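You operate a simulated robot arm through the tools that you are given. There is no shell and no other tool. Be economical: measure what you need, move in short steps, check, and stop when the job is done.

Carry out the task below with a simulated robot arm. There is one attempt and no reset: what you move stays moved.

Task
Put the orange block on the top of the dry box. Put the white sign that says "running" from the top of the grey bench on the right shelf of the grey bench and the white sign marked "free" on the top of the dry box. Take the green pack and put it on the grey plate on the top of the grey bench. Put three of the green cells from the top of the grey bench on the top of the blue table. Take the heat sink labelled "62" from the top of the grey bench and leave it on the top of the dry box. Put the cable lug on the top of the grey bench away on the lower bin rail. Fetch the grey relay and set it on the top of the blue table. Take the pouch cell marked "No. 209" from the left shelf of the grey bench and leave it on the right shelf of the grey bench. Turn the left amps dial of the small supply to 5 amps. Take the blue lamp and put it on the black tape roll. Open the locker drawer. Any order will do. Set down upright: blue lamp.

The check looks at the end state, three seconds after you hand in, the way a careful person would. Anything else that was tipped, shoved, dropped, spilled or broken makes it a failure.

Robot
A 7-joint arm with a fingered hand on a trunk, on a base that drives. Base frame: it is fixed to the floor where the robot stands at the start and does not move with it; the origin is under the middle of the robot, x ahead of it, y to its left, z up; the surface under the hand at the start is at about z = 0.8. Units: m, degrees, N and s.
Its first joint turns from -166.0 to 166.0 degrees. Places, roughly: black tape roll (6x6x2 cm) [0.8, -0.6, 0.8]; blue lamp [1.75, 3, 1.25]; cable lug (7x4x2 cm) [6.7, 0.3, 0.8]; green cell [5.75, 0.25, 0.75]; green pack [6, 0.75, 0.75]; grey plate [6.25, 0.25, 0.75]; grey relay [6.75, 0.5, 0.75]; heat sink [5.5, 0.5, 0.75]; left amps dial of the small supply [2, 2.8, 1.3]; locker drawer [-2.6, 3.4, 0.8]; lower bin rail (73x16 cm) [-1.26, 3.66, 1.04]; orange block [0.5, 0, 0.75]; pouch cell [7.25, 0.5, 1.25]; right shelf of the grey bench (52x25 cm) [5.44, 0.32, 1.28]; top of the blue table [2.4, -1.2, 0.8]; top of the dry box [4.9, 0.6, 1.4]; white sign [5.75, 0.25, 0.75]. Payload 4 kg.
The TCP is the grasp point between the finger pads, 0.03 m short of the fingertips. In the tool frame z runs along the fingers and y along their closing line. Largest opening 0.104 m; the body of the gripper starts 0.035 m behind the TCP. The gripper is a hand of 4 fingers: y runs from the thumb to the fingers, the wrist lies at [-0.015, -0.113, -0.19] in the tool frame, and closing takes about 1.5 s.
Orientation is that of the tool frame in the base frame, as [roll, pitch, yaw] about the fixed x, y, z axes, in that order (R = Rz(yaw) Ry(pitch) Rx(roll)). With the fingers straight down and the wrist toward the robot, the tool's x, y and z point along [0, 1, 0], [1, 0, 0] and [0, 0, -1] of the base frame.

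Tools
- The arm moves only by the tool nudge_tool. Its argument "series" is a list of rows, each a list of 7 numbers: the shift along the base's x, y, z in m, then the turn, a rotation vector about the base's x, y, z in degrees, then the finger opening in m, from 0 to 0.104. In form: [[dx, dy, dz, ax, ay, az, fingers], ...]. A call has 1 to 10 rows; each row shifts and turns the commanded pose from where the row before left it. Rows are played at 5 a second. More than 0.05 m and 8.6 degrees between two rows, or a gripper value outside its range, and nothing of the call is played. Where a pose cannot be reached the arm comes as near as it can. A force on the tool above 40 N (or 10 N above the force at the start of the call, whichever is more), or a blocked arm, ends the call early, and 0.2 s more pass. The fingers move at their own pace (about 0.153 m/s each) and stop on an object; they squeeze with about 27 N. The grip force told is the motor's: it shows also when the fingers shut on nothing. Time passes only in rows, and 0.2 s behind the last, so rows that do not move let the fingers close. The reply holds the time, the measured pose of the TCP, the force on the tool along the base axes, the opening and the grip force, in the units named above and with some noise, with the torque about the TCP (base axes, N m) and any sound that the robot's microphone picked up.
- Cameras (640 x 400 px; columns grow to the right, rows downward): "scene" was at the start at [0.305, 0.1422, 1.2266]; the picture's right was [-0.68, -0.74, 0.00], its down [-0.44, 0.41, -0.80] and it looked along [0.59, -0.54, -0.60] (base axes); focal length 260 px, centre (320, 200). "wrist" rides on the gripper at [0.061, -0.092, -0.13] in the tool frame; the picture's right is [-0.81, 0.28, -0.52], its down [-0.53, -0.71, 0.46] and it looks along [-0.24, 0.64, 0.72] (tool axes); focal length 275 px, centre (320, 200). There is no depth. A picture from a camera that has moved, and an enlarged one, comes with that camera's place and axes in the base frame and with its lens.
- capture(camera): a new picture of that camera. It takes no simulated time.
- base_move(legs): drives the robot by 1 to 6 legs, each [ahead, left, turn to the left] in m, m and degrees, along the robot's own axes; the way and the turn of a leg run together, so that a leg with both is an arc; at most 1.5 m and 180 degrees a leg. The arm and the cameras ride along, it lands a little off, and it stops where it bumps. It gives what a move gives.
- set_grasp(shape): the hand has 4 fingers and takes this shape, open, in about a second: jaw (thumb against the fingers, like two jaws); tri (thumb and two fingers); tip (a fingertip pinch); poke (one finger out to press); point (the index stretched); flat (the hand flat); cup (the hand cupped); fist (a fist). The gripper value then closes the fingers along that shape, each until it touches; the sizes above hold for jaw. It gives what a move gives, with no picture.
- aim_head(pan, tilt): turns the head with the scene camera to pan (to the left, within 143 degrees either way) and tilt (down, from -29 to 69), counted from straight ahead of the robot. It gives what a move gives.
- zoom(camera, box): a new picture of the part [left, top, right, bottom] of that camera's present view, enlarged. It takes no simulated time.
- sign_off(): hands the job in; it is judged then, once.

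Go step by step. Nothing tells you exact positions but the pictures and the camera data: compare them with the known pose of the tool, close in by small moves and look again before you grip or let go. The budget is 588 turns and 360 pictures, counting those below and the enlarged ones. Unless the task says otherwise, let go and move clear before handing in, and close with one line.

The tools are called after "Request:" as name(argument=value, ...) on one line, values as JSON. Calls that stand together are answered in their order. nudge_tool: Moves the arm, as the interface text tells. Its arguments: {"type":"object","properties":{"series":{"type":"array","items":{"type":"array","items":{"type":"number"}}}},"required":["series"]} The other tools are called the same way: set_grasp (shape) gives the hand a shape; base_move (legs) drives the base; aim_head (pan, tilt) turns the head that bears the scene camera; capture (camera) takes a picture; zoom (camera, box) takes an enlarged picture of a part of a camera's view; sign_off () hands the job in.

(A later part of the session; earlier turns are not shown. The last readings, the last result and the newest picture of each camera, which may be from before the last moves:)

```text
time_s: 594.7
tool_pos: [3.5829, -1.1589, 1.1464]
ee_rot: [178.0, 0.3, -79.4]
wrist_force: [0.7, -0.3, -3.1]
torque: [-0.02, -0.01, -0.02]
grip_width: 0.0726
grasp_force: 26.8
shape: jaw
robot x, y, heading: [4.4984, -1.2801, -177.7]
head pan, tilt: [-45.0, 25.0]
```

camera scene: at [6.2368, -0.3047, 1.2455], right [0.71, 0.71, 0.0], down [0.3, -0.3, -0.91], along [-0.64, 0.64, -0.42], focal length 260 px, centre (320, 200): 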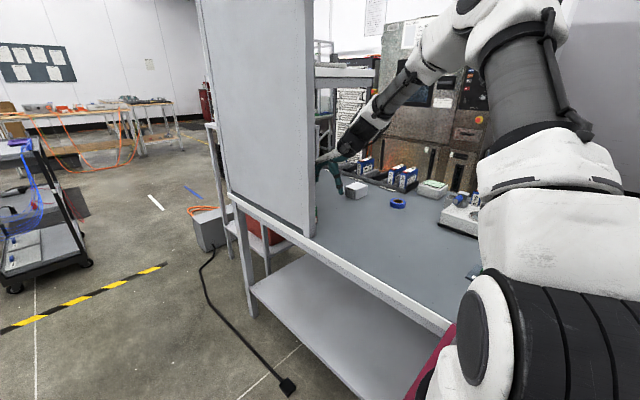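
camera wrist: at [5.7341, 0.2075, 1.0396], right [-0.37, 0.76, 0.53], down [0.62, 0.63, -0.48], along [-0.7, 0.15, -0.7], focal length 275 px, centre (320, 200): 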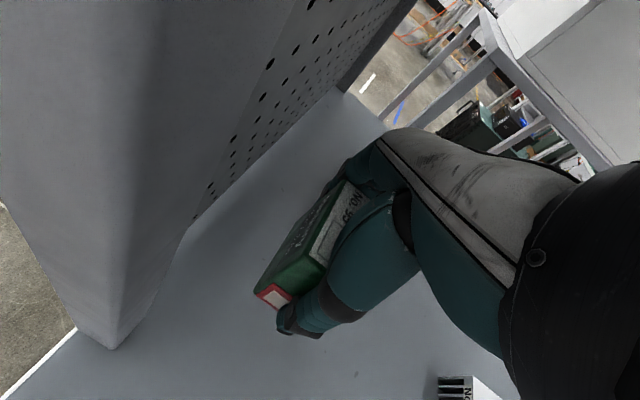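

Request:
base_move(legs=[[0, 0, -2.3], [0, -1.24, 0]])

Request:
base_move(legs=[[0.9, 0, 0]])

```text
time_s: 601.2
tool_pos: [3.5793, 0.0635, 1.1441]
ee_rot: [178.0, 0.3, -81.3]
wrist_force: [0.2, -0.2, -2.1]
torque: [0.01, -0.02, -0.04]
grip_width: 0.0727
grasp_force: 26.9
shape: jaw
robot x, y, heading: [4.4917, -0.0857, -179.5]
head pan, tilt: [-45.0, 25.0]
```

```text
time_s: 605.9
tool_pos: [2.6862, 0.0607, 1.1453]
ee_rot: [178.1, 0.3, -81.4]
wrist_force: [-0.3, -0.9, -2.1]
torque: [0.01, -0.02, -0.04]
grip_width: 0.0727
grasp_force: 27.0
shape: jaw
robot x, y, heading: [3.601, -0.0929, -179.9]
head pan, tilt: [-45.0, 25.0]
```

Request:
base_move(legs=[[0.3, -0.07, 0], [1.0, 0, 0], [0, 0, 90]])

Request:
nudge_tool(series=[[0, 0, 0.01, 0, 0, 8.5, 0], [0, 0, 0.01, 0, 0, 8.5, 0], [0, 0, 0.01, 0, 0, 8.5, 0], [0, 0, 0, 0, 0, 8.5, 0], [0, 0, 0, 0, 0, 8.5, 0], [0, 0, 0, 0, 0, 8.5, 0], [0, 0, 0, 0, 0, 8.5, 0], [0, 0, 0, 0, 0, 8.5, 0], [0, 0, 0, 0, 0, 8.5, 0], [0, 0, 0, 0, 0, 3, 0]])

```text
time_s: 616.6
tool_pos: [2.0849, -0.9161, 1.1438]
ee_rot: [178.0, 0.4, 5.9]
wrist_force: [0.3, -0.4, -1.3]
torque: [-0.01, 0.02, 0.02]
grip_width: 0.072
grasp_force: 26.8
shape: jaw
robot x, y, heading: [2.2767, -0.0116, -92.4]
head pan, tilt: [-45.0, 25.0]
```

```text
time_s: 618.8
tool_pos: [2.0847, -0.9154, 1.1762]
ee_rot: [178.0, 0.3, 85.4]
wrist_force: [0.2, -0.1, -2.0]
torque: [-0.02, -0.01, 0.01]
grip_width: 0.072
grasp_force: 27.3
shape: jaw
robot x, y, heading: [2.2779, -0.0116, -92.3]
head pan, tilt: [-45.0, 25.0]
```

Request:
base_move(legs=[[0, 0, 2.3], [0.49, 0, 0]])

Request:
aim_head(pan=-15, tilt=40)

Request:
capture(camera="scene")

Request:
capture(camera="wrist")

```text
time_s: 622.1
tool_pos: [2.1308, -1.4013, 1.175]
ee_rot: [178.0, 0.3, 88.1]
wrist_force: [0.8, 0.4, -3.4]
torque: [0.01, -0.02, -0.01]
grip_width: 0.0715
grasp_force: 26.8
shape: jaw
robot x, y, heading: [2.2776, -0.4894, -89.5]
head pan, tilt: [-45.0, 25.0]
```

```text
time_s: 623.0
tool_pos: [2.1303, -1.4014, 1.1765]
ee_rot: [177.9, 0.3, 88.1]
wrist_force: [0.5, 0.7, -2.1]
torque: [-0.02, 0.01, 0.01]
grip_width: 0.0718
grasp_force: 27.1
shape: jaw
robot x, y, heading: [2.2854, -0.4933, -89.4]
head pan, tilt: [-15.0, 40.0]
```

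```text
135 pictures are left
camera scene: at [2.4636, -0.8097, 1.2222], right [-0.97, 0.25, 0.0], down [0.16, 0.62, -0.77], along [-0.19, -0.74, -0.64], focal length 260 px, centre (320, 200)
```

scene: 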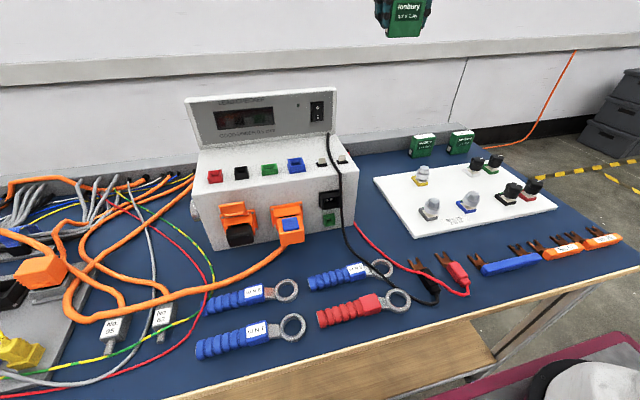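

```text
134 pictures are left
camera wrist: at [2.0367, -1.3378, 1.3012], right [0.23, -0.82, 0.53], down [-0.71, -0.51, -0.48], along [0.66, -0.27, -0.7], focal length 275 px, centre (320, 200)
```

wrist: 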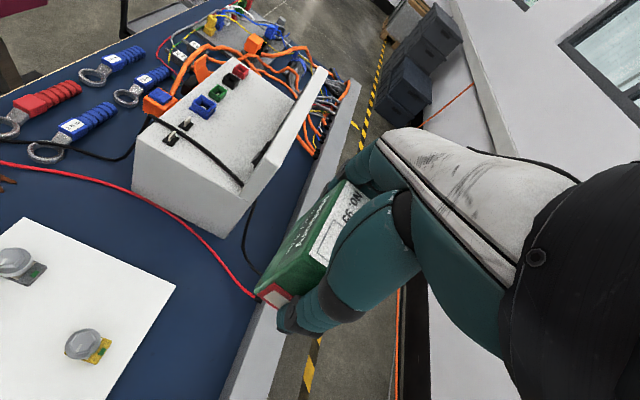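

I'll put the third cell at x≈2.093, between cell 26 and the red cable.

Request:
nudge_tool(series=[[-0.019, -0.014, -0.04, 0, 0, 0, 0], [-0.019, -0.014, -0.04, 0, 0, 1.5, 0], [0, 0, -0.045, 0, 0, 0, 0], [0, 0, -0.045, 0, 0, 0, 0], [0, 0, -0.045, 0, 0, 0, 0], [0, 0, -0.045, 0, 0, 0, 0], [0, 0, -0.03, 0, 0, 0, 0], [0, 0, 0, 0, 0, 0, 0]])

Request:
capture(camera="wrist")

Request:
zoom(camera="scene", box=[340, 80, 500, 200])

```text
time_s: 624.8
tool_pos: [2.0945, -1.4343, 0.885]
ee_rot: [178.0, 0.3, 89.7]
wrist_force: [0.3, -0.3, -2.7]
torque: [0.01, 0.0, -0.03]
grip_width: 0.0716
grasp_force: 26.8
shape: jaw
robot x, y, heading: [2.2847, -0.4905, -89.5]
head pan, tilt: [-15.0, 40.0]
```

```text
133 pictures are left
camera wrist: at [1.998, -1.3725, 1.0095], right [0.25, -0.81, 0.53], down [-0.7, -0.53, -0.48], along [0.67, -0.25, -0.7], focal length 275 px, centre (320, 200)
```

wrist: 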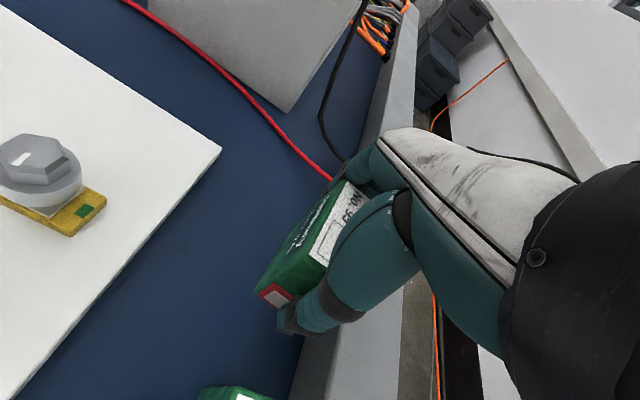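

```text
3.33 times, centred on (420, 140) of scene
camera zoom: at [2.4637, -0.8097, 1.2222], right [-0.97, 0.25, 0.0], down [0.16, 0.62, -0.77], along [-0.19, -0.74, -0.64], focal length 868 px, centre (-13, 400)
```

zoom: 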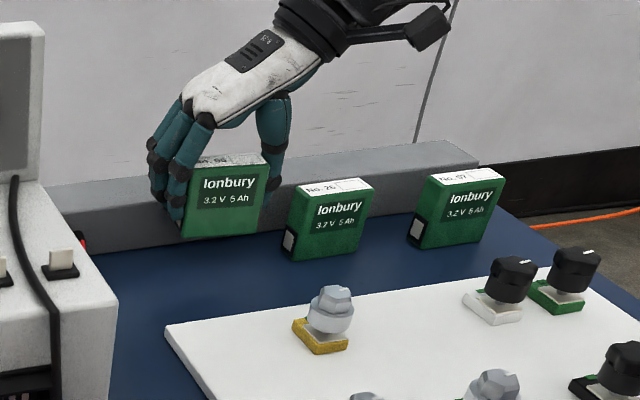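

Request:
nudge_tool(series=[[0.008, 0.003, -0.02, 0, 0, 0, 0], [0, 0, -0.015, 0, 0, 0, 0], [0, 0, -0.004, 0, 0, 0, 0], [0, 0, -0.003, 0, 0, 0, 0], [0, 0, 0, 0, 0, 0, 0]])

Request:
zoom(camera="scene", box=[340, 80, 500, 200])

```text
time_s: 626.0
tool_pos: [2.1031, -1.4281, 0.8447]
ee_rot: [177.9, 0.4, 89.7]
wrist_force: [-1.5, -0.2, 6.6]
torque: [0.0, -0.28, -0.03]
grip_width: 0.0716
grasp_force: 27.1
shape: jaw
robot x, y, heading: [2.2783, -0.4942, -89.6]
head pan, tilt: [-15.0, 40.0]
```

```text
3.33 times, centred on (420, 140) of scene
camera zoom: at [2.4637, -0.8094, 1.2222], right [-0.97, 0.25, 0.0], down [0.16, 0.62, -0.77], along [-0.19, -0.74, -0.64], focal length 868 px, centre (-13, 400)
```

zoom: 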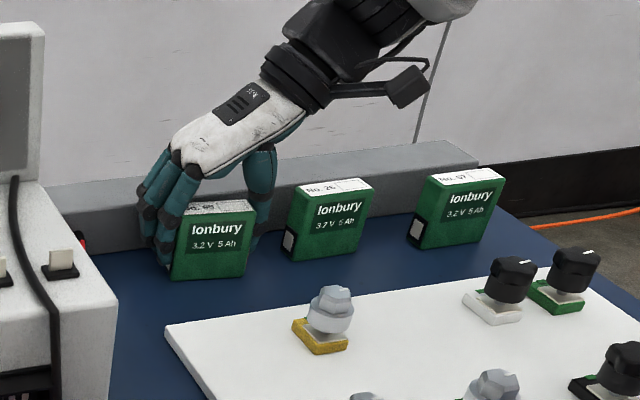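

Contact with light force, so I'll release with a modest opening and rise.

Request:
nudge_tool(series=[[0, 0, 0, 0, 0, 0, 0.092], [0, 0, 0, 0, 0, 0, 0.092], [0, 0, 0, 0, 0, 0, 0.092], [0, 0, 0, 0, 0, 0, 0.092]])

Request:
zoom(camera="scene", box=[340, 80, 500, 200])

```text
time_s: 627.0
tool_pos: [2.1024, -1.4269, 0.8433]
ee_rot: [178.1, 0.3, 89.7]
wrist_force: [0.3, -0.7, 0.9]
torque: [0.02, 0.0, -0.01]
grip_width: 0.092
grasp_force: 0.1
shape: jaw
robot x, y, heading: [2.2834, -0.4893, -89.8]
head pan, tilt: [-15.0, 40.0]
```

```text
3.33 times, centred on (420, 140) of scene
camera zoom: at [2.4637, -0.8096, 1.2222], right [-0.97, 0.25, 0.0], down [0.16, 0.62, -0.77], along [-0.19, -0.74, -0.64], focal length 868 px, centre (-13, 400)
```

zoom: 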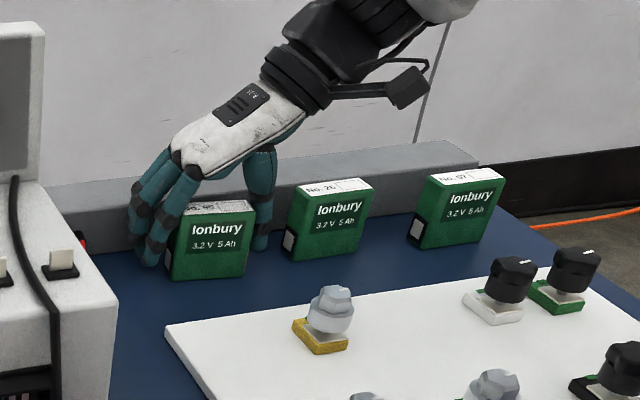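

Request:
nudge_tool(series=[[0, 0, 0.02, 0, 0, 0, 0.092], [0, 0, 0.04, 0, 0, 0, 0.092], [0, 0, 0.045, 0, 0, 0, 0.092], [0, 0, 0.045, 0, 0, 0, 0.104], [0, 0, 0.045, 0, 0, 0, 0.104], [0, 0.02, 0.04, 0, 0, 0, 0.104], [0, 0.03, 0.03, 0, 0, 0, 0.104], [0, 0.03, 0.02, 0, 0, 0, 0.104]])

Request:
zoom(camera="scene", box=[340, 80, 500, 200])

Request:
base_move(legs=[[-0.47, 0, 0], [0, 0, -90]])

```text
time_s: 628.8
tool_pos: [2.1046, -1.3469, 1.1292]
ee_rot: [178.0, 0.1, 89.7]
wrist_force: [0.4, -0.8, -0.3]
torque: [0.02, -0.01, 0.03]
grip_width: 0.1039
grasp_force: 0.0
shape: jaw
robot x, y, heading: [2.2788, -0.4917, -89.4]
head pan, tilt: [-15.0, 40.0]
```

```text
3.33 times, centred on (420, 140) of scene
camera zoom: at [2.4637, -0.8099, 1.2221], right [-0.97, 0.25, 0.0], down [0.16, 0.62, -0.77], along [-0.19, -0.74, -0.64], focal length 868 px, centre (-13, 400)
```

zoom: 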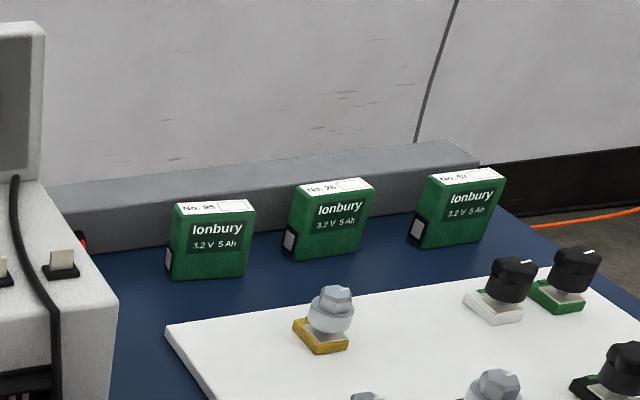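

```text
time_s: 635.5
tool_pos: [1.4201, 0.1595, 1.13]
ee_rot: [178.0, 0.2, -0.7]
wrist_force: [0.7, 0.1, 0.1]
torque: [0.01, 0.03, -0.02]
grip_width: 0.1038
grasp_force: 0.0
shape: jaw
robot x, y, heading: [2.2758, -0.0247, -179.8]
head pan, tilt: [-15.0, 40.0]
```

All three cells stand on the blue table. Going back for the relay.

Request:
base_move(legs=[[-1.1, 0, 0], [-1.1, 0, 0]])

```text
time_s: 644.0
tool_pos: [3.0156, 0.1317, 1.1267]
ee_rot: [177.8, 0.2, 1.9]
wrist_force: [0.2, -0.5, 0.2]
torque: [-0.01, 0.01, 0.0]
grip_width: 0.1039
grasp_force: 0.1
shape: jaw
robot x, y, heading: [3.8789, -0.0131, -177.5]
head pan, tilt: [-15.0, 40.0]
stopped in leg 2: the robot was blocked; the commanded pose is now the measured one
```

Touched the floor device's corner. I'll shift south and straighten.

Request:
base_move(legs=[[0.04, 0.06, 0], [0, 0.02, -2.5]])

Request:
aim_head(pan=-140, tilt=40)

Request:
capture(camera="scene")

```text
time_s: 645.4
tool_pos: [2.9869, 0.0852, 1.1281]
ee_rot: [177.9, 0.0, -0.7]
wrist_force: [1.2, 0.4, -0.4]
torque: [-0.01, -0.01, 0.01]
grip_width: 0.1037
grasp_force: 0.1
shape: jaw
robot x, y, heading: [3.8428, -0.0992, -179.5]
head pan, tilt: [-15.0, 40.0]
```

```text
time_s: 647.4
tool_pos: [2.9865, 0.0861, 1.1279]
ee_rot: [178.0, 0.1, -0.5]
wrist_force: [0.0, 0.1, -1.3]
torque: [-0.02, -0.01, 0.0]
grip_width: 0.1038
grasp_force: 0.1
shape: jaw
robot x, y, heading: [3.8405, -0.0959, -179.5]
head pan, tilt: [-140.0, 40.0]
```

```text
128 pictures are left
camera scene: at [3.669, -0.2415, 1.2222], right [0.65, -0.76, 0.0], down [-0.49, -0.42, -0.77], along [0.58, 0.5, -0.64], focal length 260 px, centre (320, 200)
```

scene: 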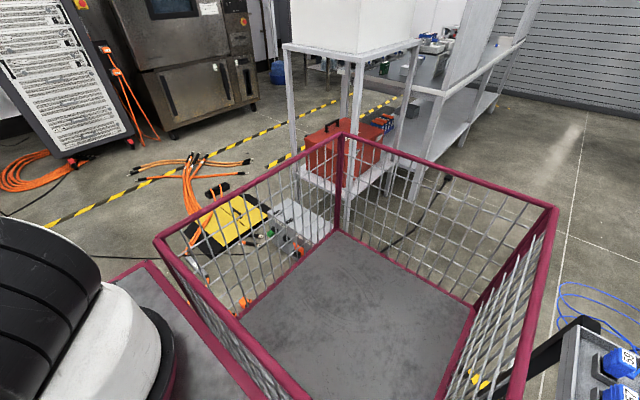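

Request:
base_move(legs=[[0, -0.015, -0.5], [-0.66, 0, 0]])

```text
time_s: 651.5
tool_pos: [3.6605, 0.1135, 1.1277]
ee_rot: [177.8, 0.1, -1.9]
wrist_force: [-0.1, 0.0, -0.3]
torque: [0.02, 0.0, 0.0]
grip_width: 0.1038
grasp_force: 0.0
shape: jaw
robot x, y, heading: [4.5127, -0.0891, 179.0]
head pan, tilt: [-140.0, 40.0]
```

Request:
base_move(legs=[[0, 1.1, 1.0], [-1.1, 0, 0], [-0.95, 0, 0], [0, 0, -90]])

Request:
aim_head(pan=-10, tilt=25)

Request:
capture(camera="scene")

```text
time_s: 670.4
tool_pos: [6.6955, -0.3224, 1.1284]
ee_rot: [178.0, 0.1, -92.3]
wrist_force: [-0.1, 0.3, 0.3]
torque: [0.0, 0.0, 0.05]
grip_width: 0.1037
grasp_force: 0.0
shape: jaw
robot x, y, heading: [6.4891, -1.1709, 88.3]
head pan, tilt: [-140.0, 40.0]
```

```text
time_s: 672.5
tool_pos: [6.6965, -0.3224, 1.1275]
ee_rot: [177.9, 0.1, -92.4]
wrist_force: [0.2, -0.4, -0.1]
torque: [0.0, -0.02, -0.02]
grip_width: 0.1041
grasp_force: 0.0
shape: jaw
robot x, y, heading: [6.4886, -1.1742, 88.5]
head pan, tilt: [-10.0, 25.0]
```

```text
127 pictures are left
camera scene: at [6.3133, -0.8359, 1.2455], right [0.98, -0.2, 0.0], down [-0.08, -0.41, -0.91], along [0.18, 0.89, -0.42], focal length 260 px, centre (320, 200)
```

scene: 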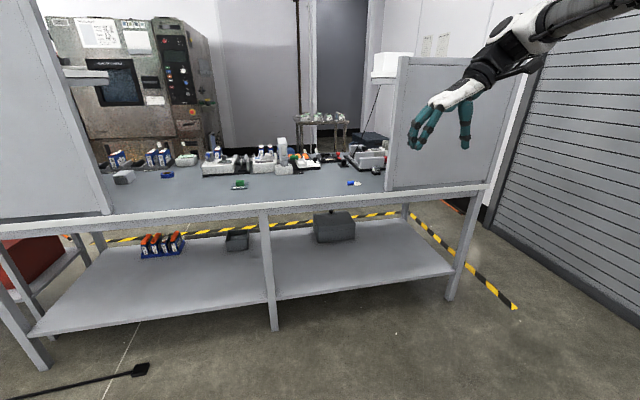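

Request:
nudge_tool(series=[[-0.02, 0, 0, 0, 0, -8.5, 0.104], [-0.02, 0, 0, 0, 0, -8.5, 0.104], [-0.02, 0, 0, 0, 0, -8.5, 0.104], [-0.02, 0, 0, 0, 0, -8.5, 0.104], [-0.02, 0, 0, 0, 0, -8.5, 0.104], [0, 0, 0, 0, 0, -8.5, 0.104], [0, 0, 0, 0, 0, -8.5, 0.104], [0, 0, 0, 0, 0, -8.5, 0.104], [0, 0, 0, 0, 0, -8.5, 0.104], [0, 0, 0, 0, 0, -8.5, 0.104]])

Request:
base_move(legs=[[0.72, -0.22, 1.5]])

Request:
capture(camera="wrist")

Request:
capture(camera="scene")

```text
time_s: 674.7
tool_pos: [6.5969, -0.3228, 1.1268]
ee_rot: [177.9, 0.2, -177.5]
wrist_force: [0.2, 0.0, -0.4]
torque: [0.0, 0.03, 0.01]
grip_width: 0.1039
grasp_force: 0.1
shape: jaw
robot x, y, heading: [6.4873, -1.1713, 88.3]
head pan, tilt: [-10.0, 25.0]
```

```text
time_s: 678.5
tool_pos: [6.7582, 0.3895, 1.1367]
ee_rot: [176.9, -0.1, -172.7]
wrist_force: [-0.3, -0.5, 0.1]
torque: [-0.01, 0.01, 0.02]
grip_width: 0.1036
grasp_force: 0.2
shape: jaw
robot x, y, heading: [6.7069, -0.4635, 90.4]
head pan, tilt: [-10.0, 25.0]
stopped in leg 1: the robot was blocked; the commanded pose is now the measured one
```

```text
126 pictures are left
camera wrist: at [6.7093, 0.283, 1.2605], right [0.77, 0.35, 0.53], down [0.61, -0.62, -0.49], along [0.16, 0.71, -0.69], focal length 275 px, centre (320, 200)
```

wrist: 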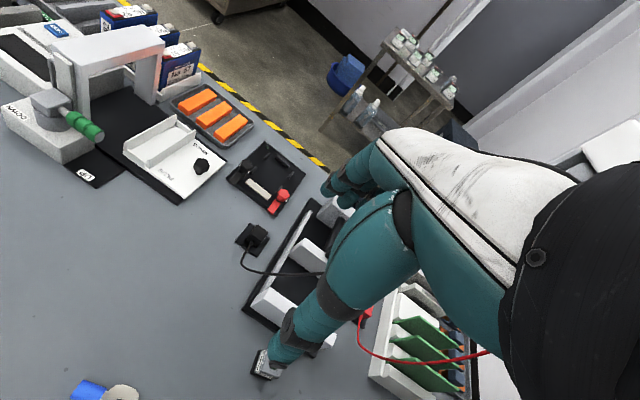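

```text
125 pictures are left
camera scene: at [6.5202, -0.1346, 1.2454], right [0.99, -0.16, 0.0], down [-0.07, -0.42, -0.91], along [0.15, 0.89, -0.42], focal length 260 px, centre (320, 200)
```

scene: 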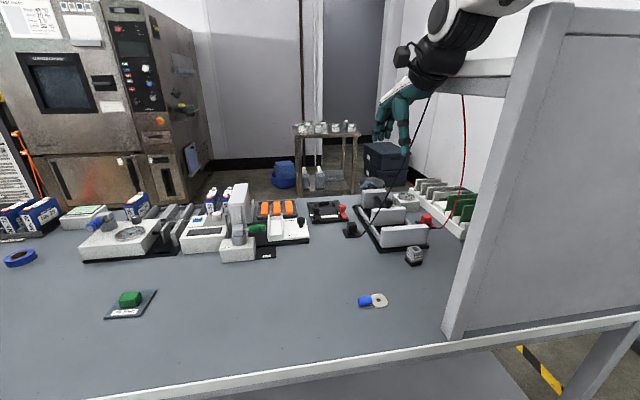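

The arm touched the left shelf. I'll shift left a little.

Request:
base_move(legs=[[-0.06, 0, 0], [0, 0.14, 0]])

Request:
capture(camera="scene")

Request:
zoom(camera="scene", box=[300, 40, 540, 340])

```text
time_s: 679.7
tool_pos: [6.7485, 0.3262, 1.137]
ee_rot: [177.0, -0.1, -171.8]
wrist_force: [0.2, -0.4, 1.1]
torque: [0.0, -0.02, 0.0]
grip_width: 0.104
grasp_force: 0.0
shape: jaw
robot x, y, heading: [6.7063, -0.524, 90.9]
head pan, tilt: [-10.0, 25.0]
stopped in leg 2: the robot was blocked; the commanded pose is now the measured one
```

```text
124 pictures are left
camera scene: at [6.519, -0.1971, 1.2454], right [0.99, -0.16, 0.0], down [-0.07, -0.42, -0.91], along [0.14, 0.89, -0.42], focal length 260 px, centre (320, 200)
```

scene: 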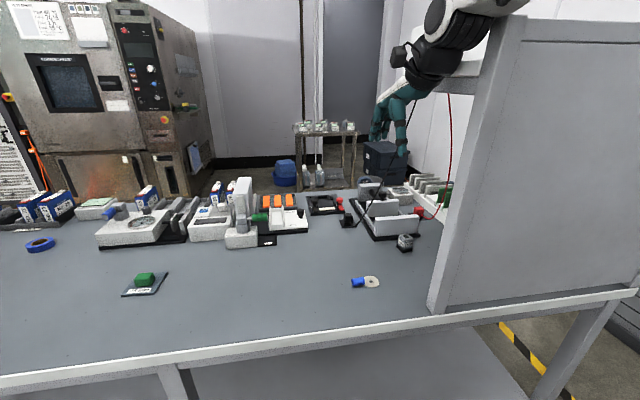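

```text
1.33 times, centred on (420, 190) of scene
camera zoom: at [6.519, -0.1971, 1.2454], right [0.99, -0.16, 0.0], down [-0.07, -0.42, -0.91], along [0.14, 0.89, -0.42], focal length 347 px, centre (187, 213)
```

zoom: 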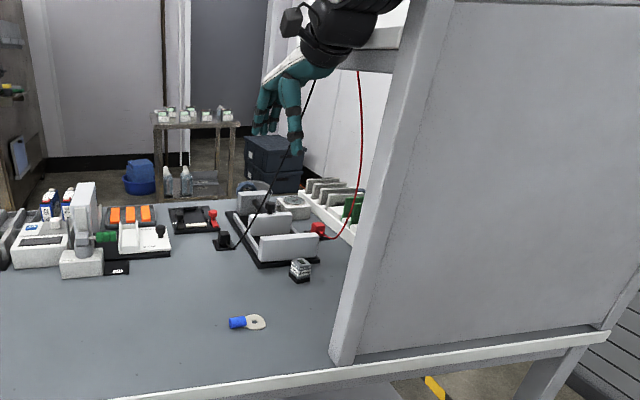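

Request:
aim_head(pan=-35, tilt=-5)

Request:
capture(camera="scene")

Request:
aim_head(pan=60, tilt=40)

Request:
capture(camera="scene")

```text
time_s: 680.7
tool_pos: [6.7487, 0.3268, 1.1373]
ee_rot: [177.0, -0.1, -171.8]
wrist_force: [0.2, 0.6, 0.4]
torque: [-0.02, 0.02, -0.01]
grip_width: 0.104
grasp_force: 0.1
shape: jaw
robot x, y, heading: [6.7077, -0.529, 90.9]
head pan, tilt: [-35.0, -5.0]
```

```text
122 pictures are left
camera scene: at [6.553, -0.2155, 1.2934], right [0.83, -0.56, 0.0], down [0.05, 0.07, -1.0], along [0.56, 0.82, 0.09], focal length 260 px, centre (320, 200)
```

scene: 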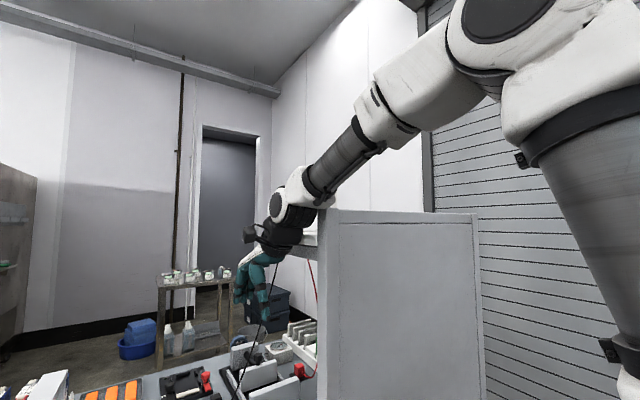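

```text
time_s: 682.4
tool_pos: [6.7492, 0.3278, 1.1358]
ee_rot: [177.0, -0.1, -172.0]
wrist_force: [-0.3, 0.9, -0.2]
torque: [0.01, 0.01, -0.01]
grip_width: 0.1042
grasp_force: 0.1
shape: jaw
robot x, y, heading: [6.7077, -0.5266, 91.0]
head pan, tilt: [60.0, 40.0]
```

```text
121 pictures are left
camera scene: at [6.4296, -0.2465, 1.2219], right [0.49, 0.87, 0.0], down [0.56, -0.31, -0.77], along [-0.67, 0.37, -0.64], focal length 260 px, centre (320, 200)
```

scene: 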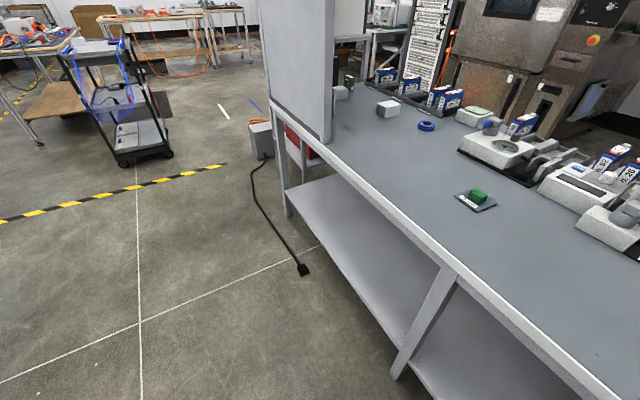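

Request:
nudge_tool(series=[[0, 0, 0.03, 0, 0, 0, 0.104], [0, 0, 0.04, 0, 0, 0, 0.104], [-0.01, 0, 0.045, 0, 0, 0, 0.104], [-0.01, 0, 0.045, 0, 0, 0, 0.104], [-0.02, 0, 0.04, 0, 0, 0, 0.104], [0, 0, 0, 0, 0, 0, 0.104]])

Request:
base_move(legs=[[0, 0.2, 0], [0.0, 0.15, -1]])

Request:
aim_head(pan=-35, tilt=5)

Request:
capture(camera="scene")

```text
time_s: 683.8
tool_pos: [6.7073, 0.3284, 1.3364]
ee_rot: [176.9, -0.1, -172.0]
wrist_force: [1.2, -0.2, -0.3]
torque: [0.0, 0.01, 0.01]
grip_width: 0.1042
grasp_force: 0.1
shape: jaw
robot x, y, heading: [6.7053, -0.5239, 90.9]
head pan, tilt: [60.0, 40.0]
```

```text
time_s: 686.3
tool_pos: [6.3763, 0.3239, 1.3374]
ee_rot: [176.9, -0.1, -172.9]
wrist_force: [0.2, -1.0, -0.5]
torque: [-0.01, 0.01, 0.01]
grip_width: 0.1041
grasp_force: 0.0
shape: jaw
robot x, y, heading: [6.3665, -0.5334, 89.9]
head pan, tilt: [60.0, 40.0]
```

```text
time_s: 688.0
tool_pos: [6.3756, 0.3247, 1.3361]
ee_rot: [177.0, -0.1, -172.9]
wrist_force: [-0.4, -0.1, 0.8]
torque: [0.01, -0.01, 0.01]
grip_width: 0.1039
grasp_force: 0.1
shape: jaw
robot x, y, heading: [6.3609, -0.5345, 90.2]
head pan, tilt: [-35.0, 5.0]
```

```text
120 pictures are left
camera scene: at [6.2158, -0.2139, 1.2779], right [0.82, -0.57, 0.0], down [-0.05, -0.07, -1.0], along [0.57, 0.82, -0.09], focal length 260 px, centre (320, 200)
```

scene: 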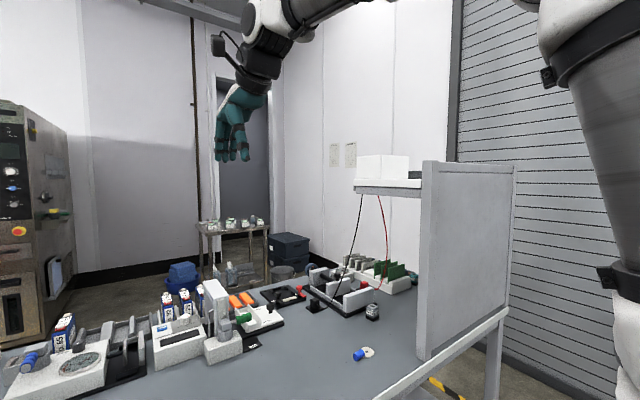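

Free again and nothing moved. I'll approach the relay with the wrist to the south-west so the forearm stays left of that panel.

Request:
nudge_tool(series=[[0, 0, -0.02, 0, 0, -8, 0.1], [0.02, 0, -0.03, 0, 0, -8, 0.1], [0.03, 0, -0.03, 0, 0, -8, 0.1], [0.03, 0, -0.03, 0, 0, -8, 0.1], [0.03, 0, -0.03, 0, 0, -8, 0.1], [0.03, 0, -0.03, 0, 0, -5, 0.1], [0.03, 0, -0.03, 0, 0, 0, 0.1], [0.03, 0, -0.03, 0, 0, 0, 0.1], [0, 0, 0, 0, 0, 0, 0.1]])

Request:
base_move(legs=[[0.06, -0.12, 0]])

Request:
capture(camera="wrist")

Request:
capture(camera="scene")

```text
time_s: 690.0
tool_pos: [6.5764, 0.3287, 1.1056]
ee_rot: [177.1, -0.1, 142.1]
wrist_force: [-0.3, -0.2, -0.3]
torque: [0.02, -0.01, 0.01]
grip_width: 0.1005
grasp_force: 0.0
shape: jaw
robot x, y, heading: [6.3592, -0.5317, 90.0]
head pan, tilt: [-35.0, 5.0]
```

```text
time_s: 691.3
tool_pos: [6.6926, 0.389, 1.106]
ee_rot: [176.9, 0.0, 142.1]
wrist_force: [0.3, -0.2, 0.1]
torque: [0.01, -0.02, -0.01]
grip_width: 0.1004
grasp_force: 0.1
shape: jaw
robot x, y, heading: [6.4803, -0.4716, 90.2]
head pan, tilt: [-35.0, 5.0]
```

```text
119 pictures are left
camera wrist: at [6.5832, 0.3485, 1.2307], right [0.79, -0.3, 0.53], down [0.0, -0.87, -0.49], along [0.61, 0.39, -0.69], focal length 275 px, centre (320, 200)
```

wrist: 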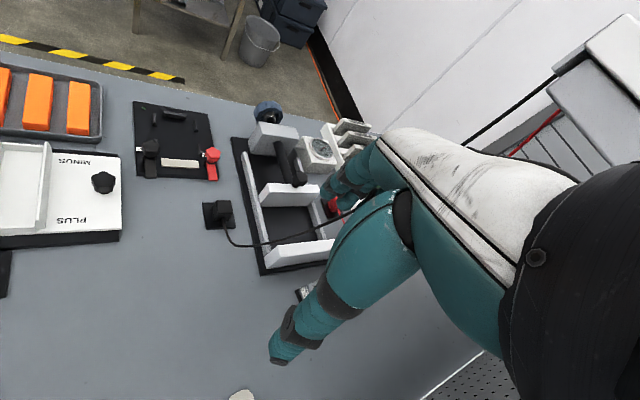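

```text
118 pictures are left
camera scene: at [6.3335, -0.1528, 1.2779], right [0.82, -0.57, 0.0], down [-0.05, -0.07, -1.0], along [0.57, 0.82, -0.09], focal length 260 px, centre (320, 200)
```

scene: 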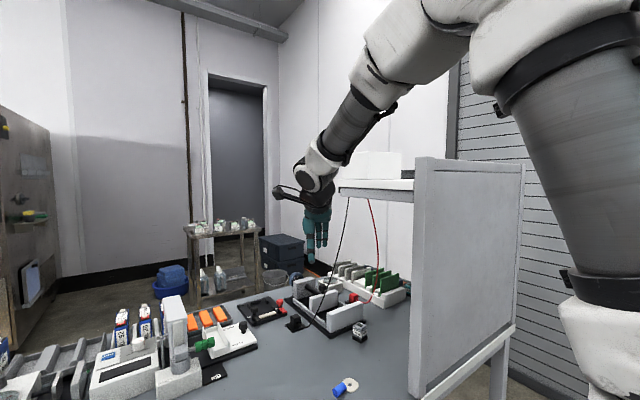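

Request:
aim_head(pan=-25, tilt=40)

Request:
zoom(camera="scene", box=[300, 100, 500, 240])

```text
time_s: 692.3
tool_pos: [6.6924, 0.389, 1.1066]
ee_rot: [177.0, 0.0, 142.1]
wrist_force: [0.5, -0.5, 0.1]
torque: [0.01, 0.0, 0.04]
grip_width: 0.1003
grasp_force: 0.0
shape: jaw
robot x, y, heading: [6.4796, -0.4706, 89.8]
head pan, tilt: [-25.0, 40.0]
```

```text
2.86 times, centred on (400, 170) of scene
camera zoom: at [6.3167, -0.151, 1.2223], right [0.91, -0.42, 0.0], down [-0.27, -0.58, -0.77], along [0.32, 0.69, -0.64], focal length 744 px, centre (91, 286)
```

zoom: 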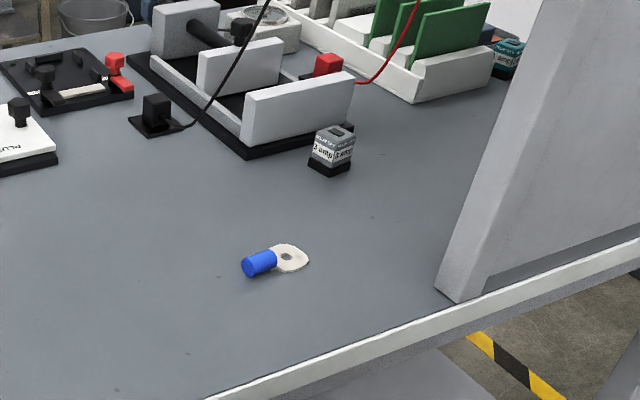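

The relay is at about (6.874, 0.404), turned about 20°. I'll rotate the hand to match (wrist to the west) and move above it.

Request:
nudge_tool(series=[[0.03, 0, -0.01, 0, 0, -8, 0.08], [0.03, 0.003, -0.02, 0, 0, -8, 0.08], [0.03, 0.003, -0.02, 0, 0, -8, 0.08], [0.03, 0.003, -0.02, 0, 0, -8, 0.08], [0.03, 0.003, -0.02, 0, 0, 0, 0.08], [0.03, 0.003, -0.02, 0, 0, 0, 0.08], [0, 0, 0, 0, 0, 0, 0.08]])

Request:
capture(camera="wrist")

Request:
capture(camera="scene")

```text
time_s: 693.9
tool_pos: [6.8716, 0.4025, 0.9929]
ee_rot: [176.9, -0.1, 110.1]
wrist_force: [0.0, -0.7, 0.1]
torque: [-0.01, 0.0, 0.0]
grip_width: 0.0801
grasp_force: 0.1
shape: jaw
robot x, y, heading: [6.4849, -0.4677, 89.8]
head pan, tilt: [-25.0, 40.0]
```

```text
116 pictures are left
camera wrist: at [6.7583, 0.425, 1.1172], right [0.51, -0.68, 0.53], down [-0.46, -0.74, -0.49], along [0.72, 0.01, -0.69], focal length 275 px, centre (320, 200)
```

wrist: 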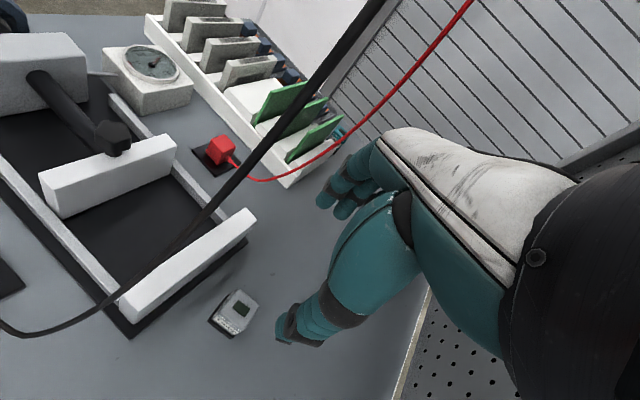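

```text
115 pictures are left
camera scene: at [6.3167, -0.1511, 1.2222], right [0.91, -0.42, 0.0], down [-0.27, -0.58, -0.77], along [0.32, 0.69, -0.64], focal length 260 px, centre (320, 200)
```

scene: 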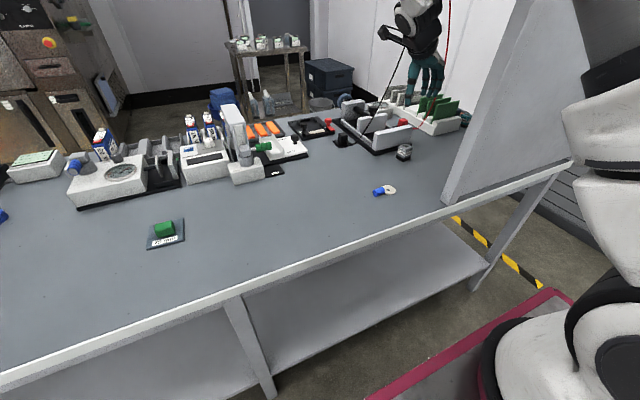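

Request:
nudge_tool(series=[[-0.002, -0.001, -0.04, 0, 0, 0, 0.075], [0, 0, -0.04, 0, 0, 0, 0.075], [0, 0, -0.04, 0, 0, 0, 0.075], [0, 0, 0, 0, 0, 0, 0.075]])

Request:
capture(camera="wrist")

Request:
zoom(camera="scene", box=[320, 60, 480, 200])

```text
time_s: 694.9
tool_pos: [6.8678, 0.4069, 0.8771]
ee_rot: [177.0, -0.1, 110.1]
wrist_force: [-0.2, -0.1, -0.3]
torque: [-0.03, 0.0, 0.0]
grip_width: 0.0755
grasp_force: 0.0
shape: jaw
robot x, y, heading: [6.4798, -0.468, 90.0]
head pan, tilt: [-25.0, 40.0]
```

```text
114 pictures are left
camera wrist: at [6.7547, 0.4289, 1.001], right [0.51, -0.68, 0.53], down [-0.46, -0.74, -0.49], along [0.72, 0.01, -0.69], focal length 275 px, centre (320, 200)
```

wrist: 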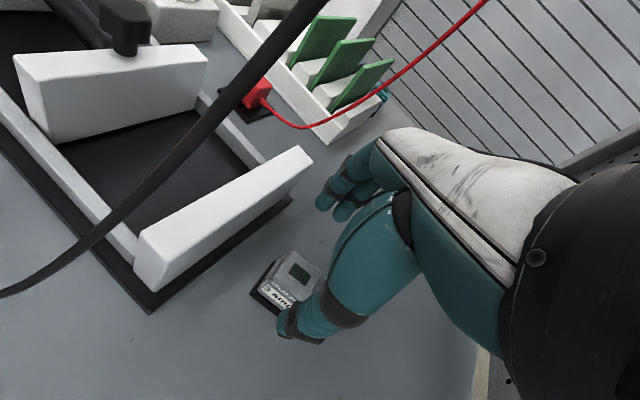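

```text
2.86 times, centred on (400, 130) of scene
camera zoom: at [6.3167, -0.151, 1.2222], right [0.91, -0.42, 0.0], down [-0.27, -0.58, -0.77], along [0.32, 0.69, -0.64], focal length 744 px, centre (91, 400)
```

zoom: 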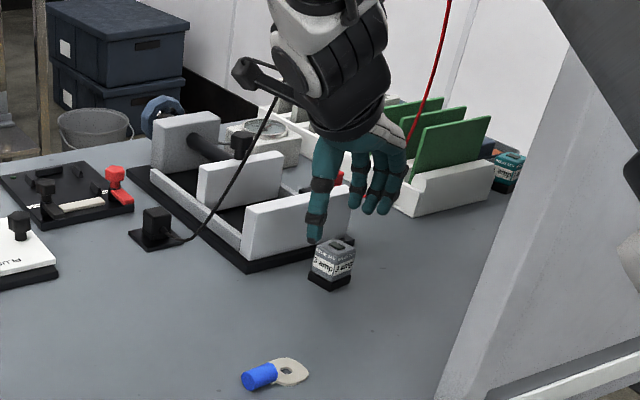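

Request:
nudge_tool(series=[[0.002, -0.003, -0.03, 0, 0, 0, 0.075], [0, 0, -0.025, 0, 0, 0, 0.075], [0, 0, -0.005, 0, 0, 0, 0.075], [0, 0, 0, 0, 0, 0, 0.04], [0, 0, 0, 0, 0, 0, 0.0], [0, 0, 0, 0, 0, 0, 0.0], [0, 0, 0, 0, 0, 0, 0.0], [0, 0, 0, 0, 0, 0, 0.0]])

Request:
zoom(camera="scene", box=[320, 60, 480, 200])

```text
time_s: 696.7
tool_pos: [6.8714, 0.4031, 0.8164]
ee_rot: [177.2, -0.1, 110.1]
wrist_force: [-0.4, -0.4, -1.4]
torque: [0.02, 0.01, 0.0]
grip_width: 0.027
grasp_force: 26.4
shape: jaw
robot x, y, heading: [6.482, -0.4704, 90.1]
head pan, tilt: [-25.0, 40.0]
```

```text
2.86 times, centred on (400, 130) of scene
camera zoom: at [6.3167, -0.151, 1.2222], right [0.91, -0.42, 0.0], down [-0.27, -0.58, -0.77], along [0.32, 0.69, -0.64], focal length 744 px, centre (91, 400)
```

zoom: 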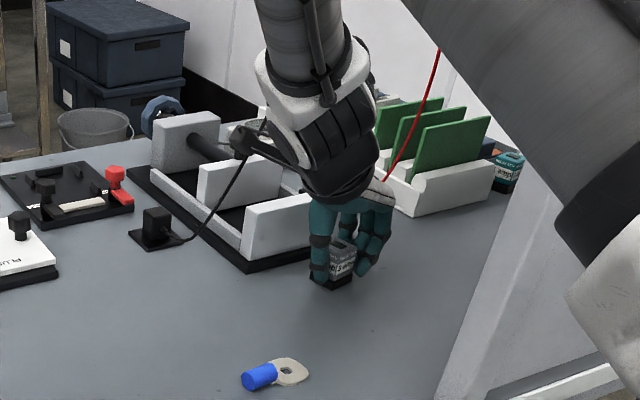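

The grey relay is gripped. I'll lift straight up.

Request:
nudge_tool(series=[[0, 0, 0.02, 0, 0, 0, 0], [0, 0, 0.04, 0, 0, 0, 0], [0, 0, 0.04, 0, 0, 0, 0], [-0.01, 0, 0.04, 0, 0, 0, 0], [-0.02, 0, 0.04, 0, 0, 0, 0], [-0.025, 0, 0.04, 0, 0, 0, 0], [-0.03, 0, 0.035, 0, 0, 0, 0], [-0.03, 0, 0.03, 0, 0, 0, 0], [0, 0, 0, 0, 0, 0, 0]])

Request:
capture(camera="scene")

```text
time_s: 698.7
tool_pos: [6.7589, 0.4002, 1.0983]
ee_rot: [177.0, -0.2, 110.1]
wrist_force: [0.1, 0.9, -0.2]
torque: [0.0, 0.01, 0.03]
grip_width: 0.0271
grasp_force: 26.5
shape: jaw
robot x, y, heading: [6.4803, -0.4731, 89.9]
head pan, tilt: [-25.0, 40.0]
```

```text
111 pictures are left
camera scene: at [6.3167, -0.151, 1.2222], right [0.91, -0.42, 0.0], down [-0.27, -0.58, -0.77], along [0.32, 0.69, -0.64], focal length 260 px, centre (320, 200)
```

scene: 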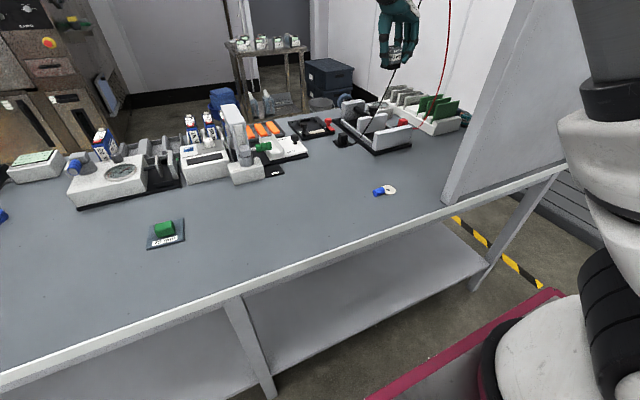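

Request:
nudge_tool(series=[[-0.01, -0.02, 0.01, 0, 0, 8.5, 0], [-0.01, -0.02, 0.01, 0, 0, 8.5, 0], [-0.01, -0.02, 0.01, 0, 0, 8.5, 0], [-0.01, -0.02, 0.01, 0, 0, 8.5, 0], [-0.01, -0.02, 0.01, 0, 0, 8.5, 0], [-0.01, -0.02, 0.01, 0, 0, 8.5, 0], [-0.01, -0.02, 0, 0, 0, 8.5, 0], [-0.01, -0.02, 0, 0, 0, 8.5, 0], [-0.02, 0, 0, 0, 0, 2, 0]])

Request:
base_move(legs=[[-0.75, 0, 0], [0, 0, 90], [1.0, 0, 0], [0.97, 0, 0]])

```text
time_s: 700.7
tool_pos: [6.656, 0.2406, 1.1628]
ee_rot: [177.0, -0.1, -179.7]
wrist_force: [0.2, 0.6, 0.3]
torque: [0.01, 0.04, 0.03]
grip_width: 0.0268
grasp_force: 26.9
shape: jaw
robot x, y, heading: [6.4807, -0.4674, 89.9]
head pan, tilt: [-25.0, 40.0]
```

```text
time_s: 717.9
tool_pos: [3.8177, -1.1163, 1.1627]
ee_rot: [177.0, -0.2, -87.7]
wrist_force: [-0.9, -0.4, -0.6]
torque: [0.01, 0.01, 0.02]
grip_width: 0.0267
grasp_force: 27.1
shape: jaw
robot x, y, heading: [4.5345, -1.2657, -178.0]
head pan, tilt: [-25.0, 40.0]
```

Request:
base_move(legs=[[0.03, 0, -2], [0, -1.18, 0]])

Request:
base_move(legs=[[0.9, 0, 0]])

```text
time_s: 724.5
tool_pos: [3.7641, 0.1047, 1.1617]
ee_rot: [177.0, 0.0, -87.7]
wrist_force: [0.2, -0.7, -0.6]
torque: [0.01, -0.01, 0.02]
grip_width: 0.027
grasp_force: 27.5
shape: jaw
robot x, y, heading: [4.4816, -0.0447, -177.8]
head pan, tilt: [-25.0, 40.0]
```

```text
time_s: 729.2
tool_pos: [2.8785, 0.1092, 1.1624]
ee_rot: [177.0, -0.1, -89.6]
wrist_force: [-0.4, 0.3, -0.6]
torque: [-0.03, 0.0, 0.02]
grip_width: 0.0267
grasp_force: 27.1
shape: jaw
robot x, y, heading: [3.5898, -0.0642, -179.9]
head pan, tilt: [-25.0, 40.0]
```

Request:
base_move(legs=[[0.3, -0.06, 0], [0.95, 0, 0], [0, 0, 90]])

```text
time_s: 739.5
tool_pos: [2.2123, -0.7376, 1.1632]
ee_rot: [177.0, -0.2, 1.6]
wrist_force: [0.2, 0.5, -1.1]
torque: [0.0, 0.02, -0.02]
grip_width: 0.0262
grasp_force: 26.7
shape: jaw
robot x, y, heading: [2.3727, -0.0207, -88.9]
head pan, tilt: [-25.0, 40.0]
```

Request:
base_move(legs=[[0, -0.035, -1.1], [0.49, 0, 0]])

Request:
aim_head(pan=-10, tilt=45)

Request:
capture(camera="wrist")

```text
time_s: 742.9
tool_pos: [2.1654, -1.2258, 1.1619]
ee_rot: [177.0, -0.1, 0.4]
wrist_force: [0.2, -1.1, -0.4]
torque: [0.0, -0.03, 0.0]
grip_width: 0.0263
grasp_force: 26.8
shape: jaw
robot x, y, heading: [2.3364, -0.5142, -89.8]
head pan, tilt: [-25.0, 40.0]
```

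```text
time_s: 743.7
tool_pos: [2.1653, -1.2247, 1.1621]
ee_rot: [177.0, -0.1, 0.4]
wrist_force: [-0.2, 0.4, -1.1]
torque: [-0.03, 0.02, -0.03]
grip_width: 0.0262
grasp_force: 26.9
shape: jaw
robot x, y, heading: [2.341, -0.5156, -89.4]
head pan, tilt: [-10.0, 45.0]
```

```text
110 pictures are left
camera wrist: at [2.2256, -1.1274, 1.2865], right [-0.81, -0.25, 0.53], down [-0.54, 0.68, -0.49], along [-0.24, -0.68, -0.69], focal length 275 px, centre (320, 200)
```

wrist: 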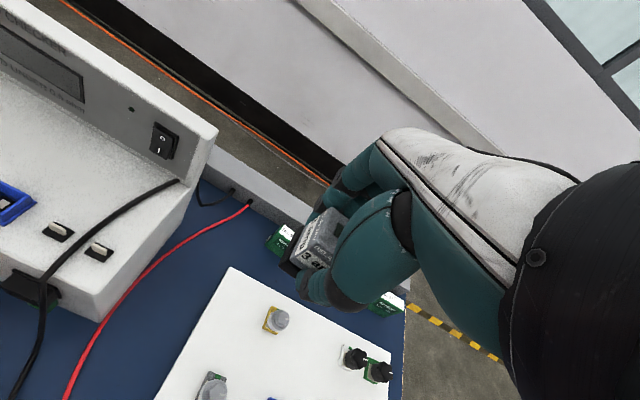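

There is a free spot at about (2.186, -1.383) between the board corner, cell 95 and the red cable. I'll move over it and go down.

Request:
nudge_tool(series=[[0.005, -0.04, -0.02, 0, 0, 0, 0], [0.005, -0.04, -0.02, 0, 0, 0, 0], [0.005, -0.04, -0.02, 0, 0, 0, 0], [0.006, -0.038, -0.02, 0, 0, 0, 0], [0, 0, -0.045, 0, 0, 0, 0], [0, 0, -0.045, 0, 0, 0, 0], [0, 0, -0.045, 0, 0, 0, 0], [0, 0, -0.045, 0, 0, 0, 0], [0, 0, 0, 0, 0, 0, 0]])

Request:
capture(camera="wrist")

Request:
zoom(camera="scene", box=[300, 40, 460, 180])

```text
time_s: 745.7
tool_pos: [2.1853, -1.3812, 0.906]
ee_rot: [177.0, -0.1, 0.5]
wrist_force: [-0.3, 0.0, 0.0]
torque: [0.0, 0.0, 0.0]
grip_width: 0.0262
grasp_force: 26.9
shape: jaw
robot x, y, heading: [2.3359, -0.5163, -90.0]
head pan, tilt: [-10.0, 45.0]
```

```text
109 pictures are left
camera wrist: at [2.2444, -1.2832, 1.0302], right [-0.81, -0.25, 0.53], down [-0.54, 0.68, -0.49], along [-0.24, -0.68, -0.69], focal length 275 px, centre (320, 200)
```

wrist: 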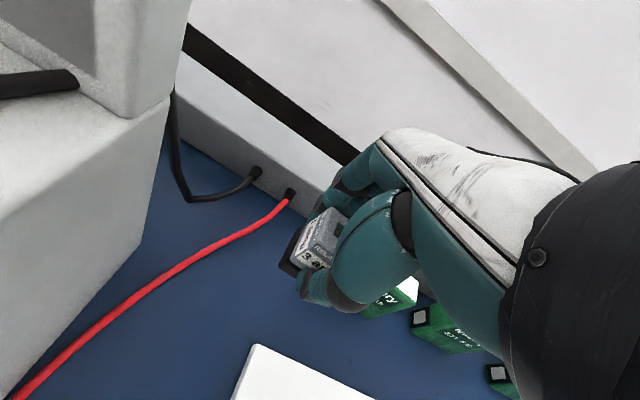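

```text
2.86 times, centred on (380, 110) of scene
camera zoom: at [2.5271, -0.8337, 1.2149], right [-0.99, 0.17, 0.0], down [0.12, 0.7, -0.71], along [-0.12, -0.7, -0.71], focal length 744 px, centre (149, 457)
```

zoom: 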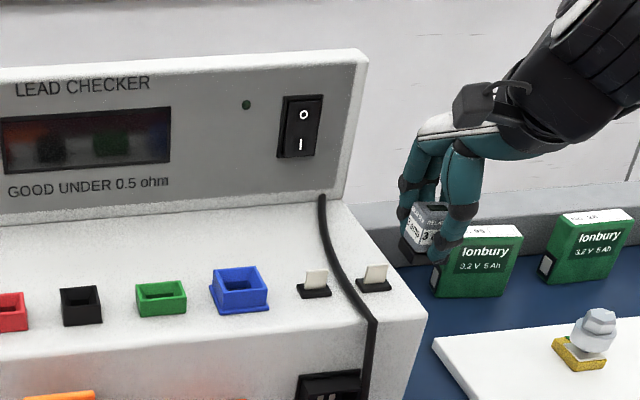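

Request:
nudge_tool(series=[[0, 0, -0.03, 0, 0, 0, 0], [0, 0, -0.025, 0, 0, 0, 0], [0, 0, -0.005, 0, 0, 0, 0], [0, 0, -0.004, 0, 0, 0, 0], [0, 0, 0, 0, 0, 0, 0]])

```text
time_s: 746.9
tool_pos: [2.1868, -1.3835, 0.8386]
ee_rot: [177.0, -0.1, 0.3]
wrist_force: [0.8, -0.2, 0.9]
torque: [-0.01, 0.0, -0.04]
grip_width: 0.0264
grasp_force: 27.0
shape: jaw
robot x, y, heading: [2.3445, -0.5171, -89.6]
head pan, tilt: [-10.0, 45.0]
```

Request:
nudge_tool(series=[[0, 0, -0.002, 0, 0, 0, 0], [0, 0, 0, 0, 0, 0, 0.05], [0, 0, 0, 0, 0, 0, 0.05], [0, 0, 0, 0, 0, 0, 0.05], [0, 0, 0, 0, 0, 0, 0.05]])

Request:
nudge_tool(series=[[0, 0, 0.02, 0, 0, 0, 0.05], [0, 0, 0.04, 0, 0, 0, 0.05], [0, 0, 0.045, 0, 0, 0, 0.05], [0, 0, 0.045, 0, 0, 0, 0.06], [0, 0, 0.045, 0, 0, 0, 0.1], [0, 0.02, 0.04, 0, 0, 0, 0.1], [0, 0.03, 0.03, 0, 0, 0, 0.1], [0, 0.03, 0.02, 0, 0, 0, 0.1]])

Request:
capture(camera="wrist")

```text
time_s: 748.1
tool_pos: [2.1861, -1.3832, 0.837]
ee_rot: [177.0, 0.0, 0.3]
wrist_force: [0.0, -0.2, 1.0]
torque: [0.0, 0.03, 0.01]
grip_width: 0.0495
grasp_force: 0.0
shape: jaw
robot x, y, heading: [2.3386, -0.5153, -89.5]
head pan, tilt: [-10.0, 45.0]
```

```text
time_s: 749.9
tool_pos: [2.1885, -1.302, 1.1206]
ee_rot: [177.1, -0.1, 0.4]
wrist_force: [-0.6, -0.3, -1.0]
torque: [0.02, -0.03, 0.01]
grip_width: 0.0999
grasp_force: 0.0
shape: jaw
robot x, y, heading: [2.3392, -0.515, -89.6]
head pan, tilt: [-10.0, 45.0]
```

```text
107 pictures are left
camera wrist: at [2.249, -1.2038, 1.2453], right [-0.81, -0.25, 0.53], down [-0.54, 0.69, -0.49], along [-0.24, -0.68, -0.69], focal length 275 px, centre (320, 200)
```

wrist: 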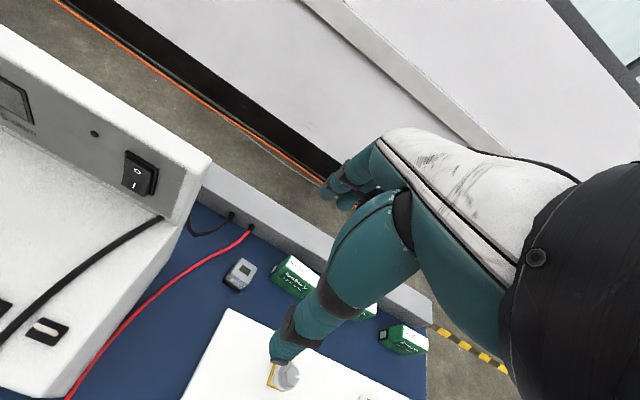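

The relay stands safely on the blue table. Now back to the grey bench for heat sink 62, keeping y≈-0.07 in the corridor.

Request:
base_move(legs=[[-0.44, 0, 0], [0, 0, -90]])

```text
time_s: 756.2
tool_pos: [1.5454, 0.0422, 1.1218]
ee_rot: [177.0, -0.1, -87.2]
wrist_force: [-0.4, 0.2, 0.9]
torque: [-0.02, -0.03, 0.0]
grip_width: 0.1001
grasp_force: 0.0
shape: jaw
robot x, y, heading: [2.3412, -0.0748, -177.4]
head pan, tilt: [-10.0, 45.0]
```

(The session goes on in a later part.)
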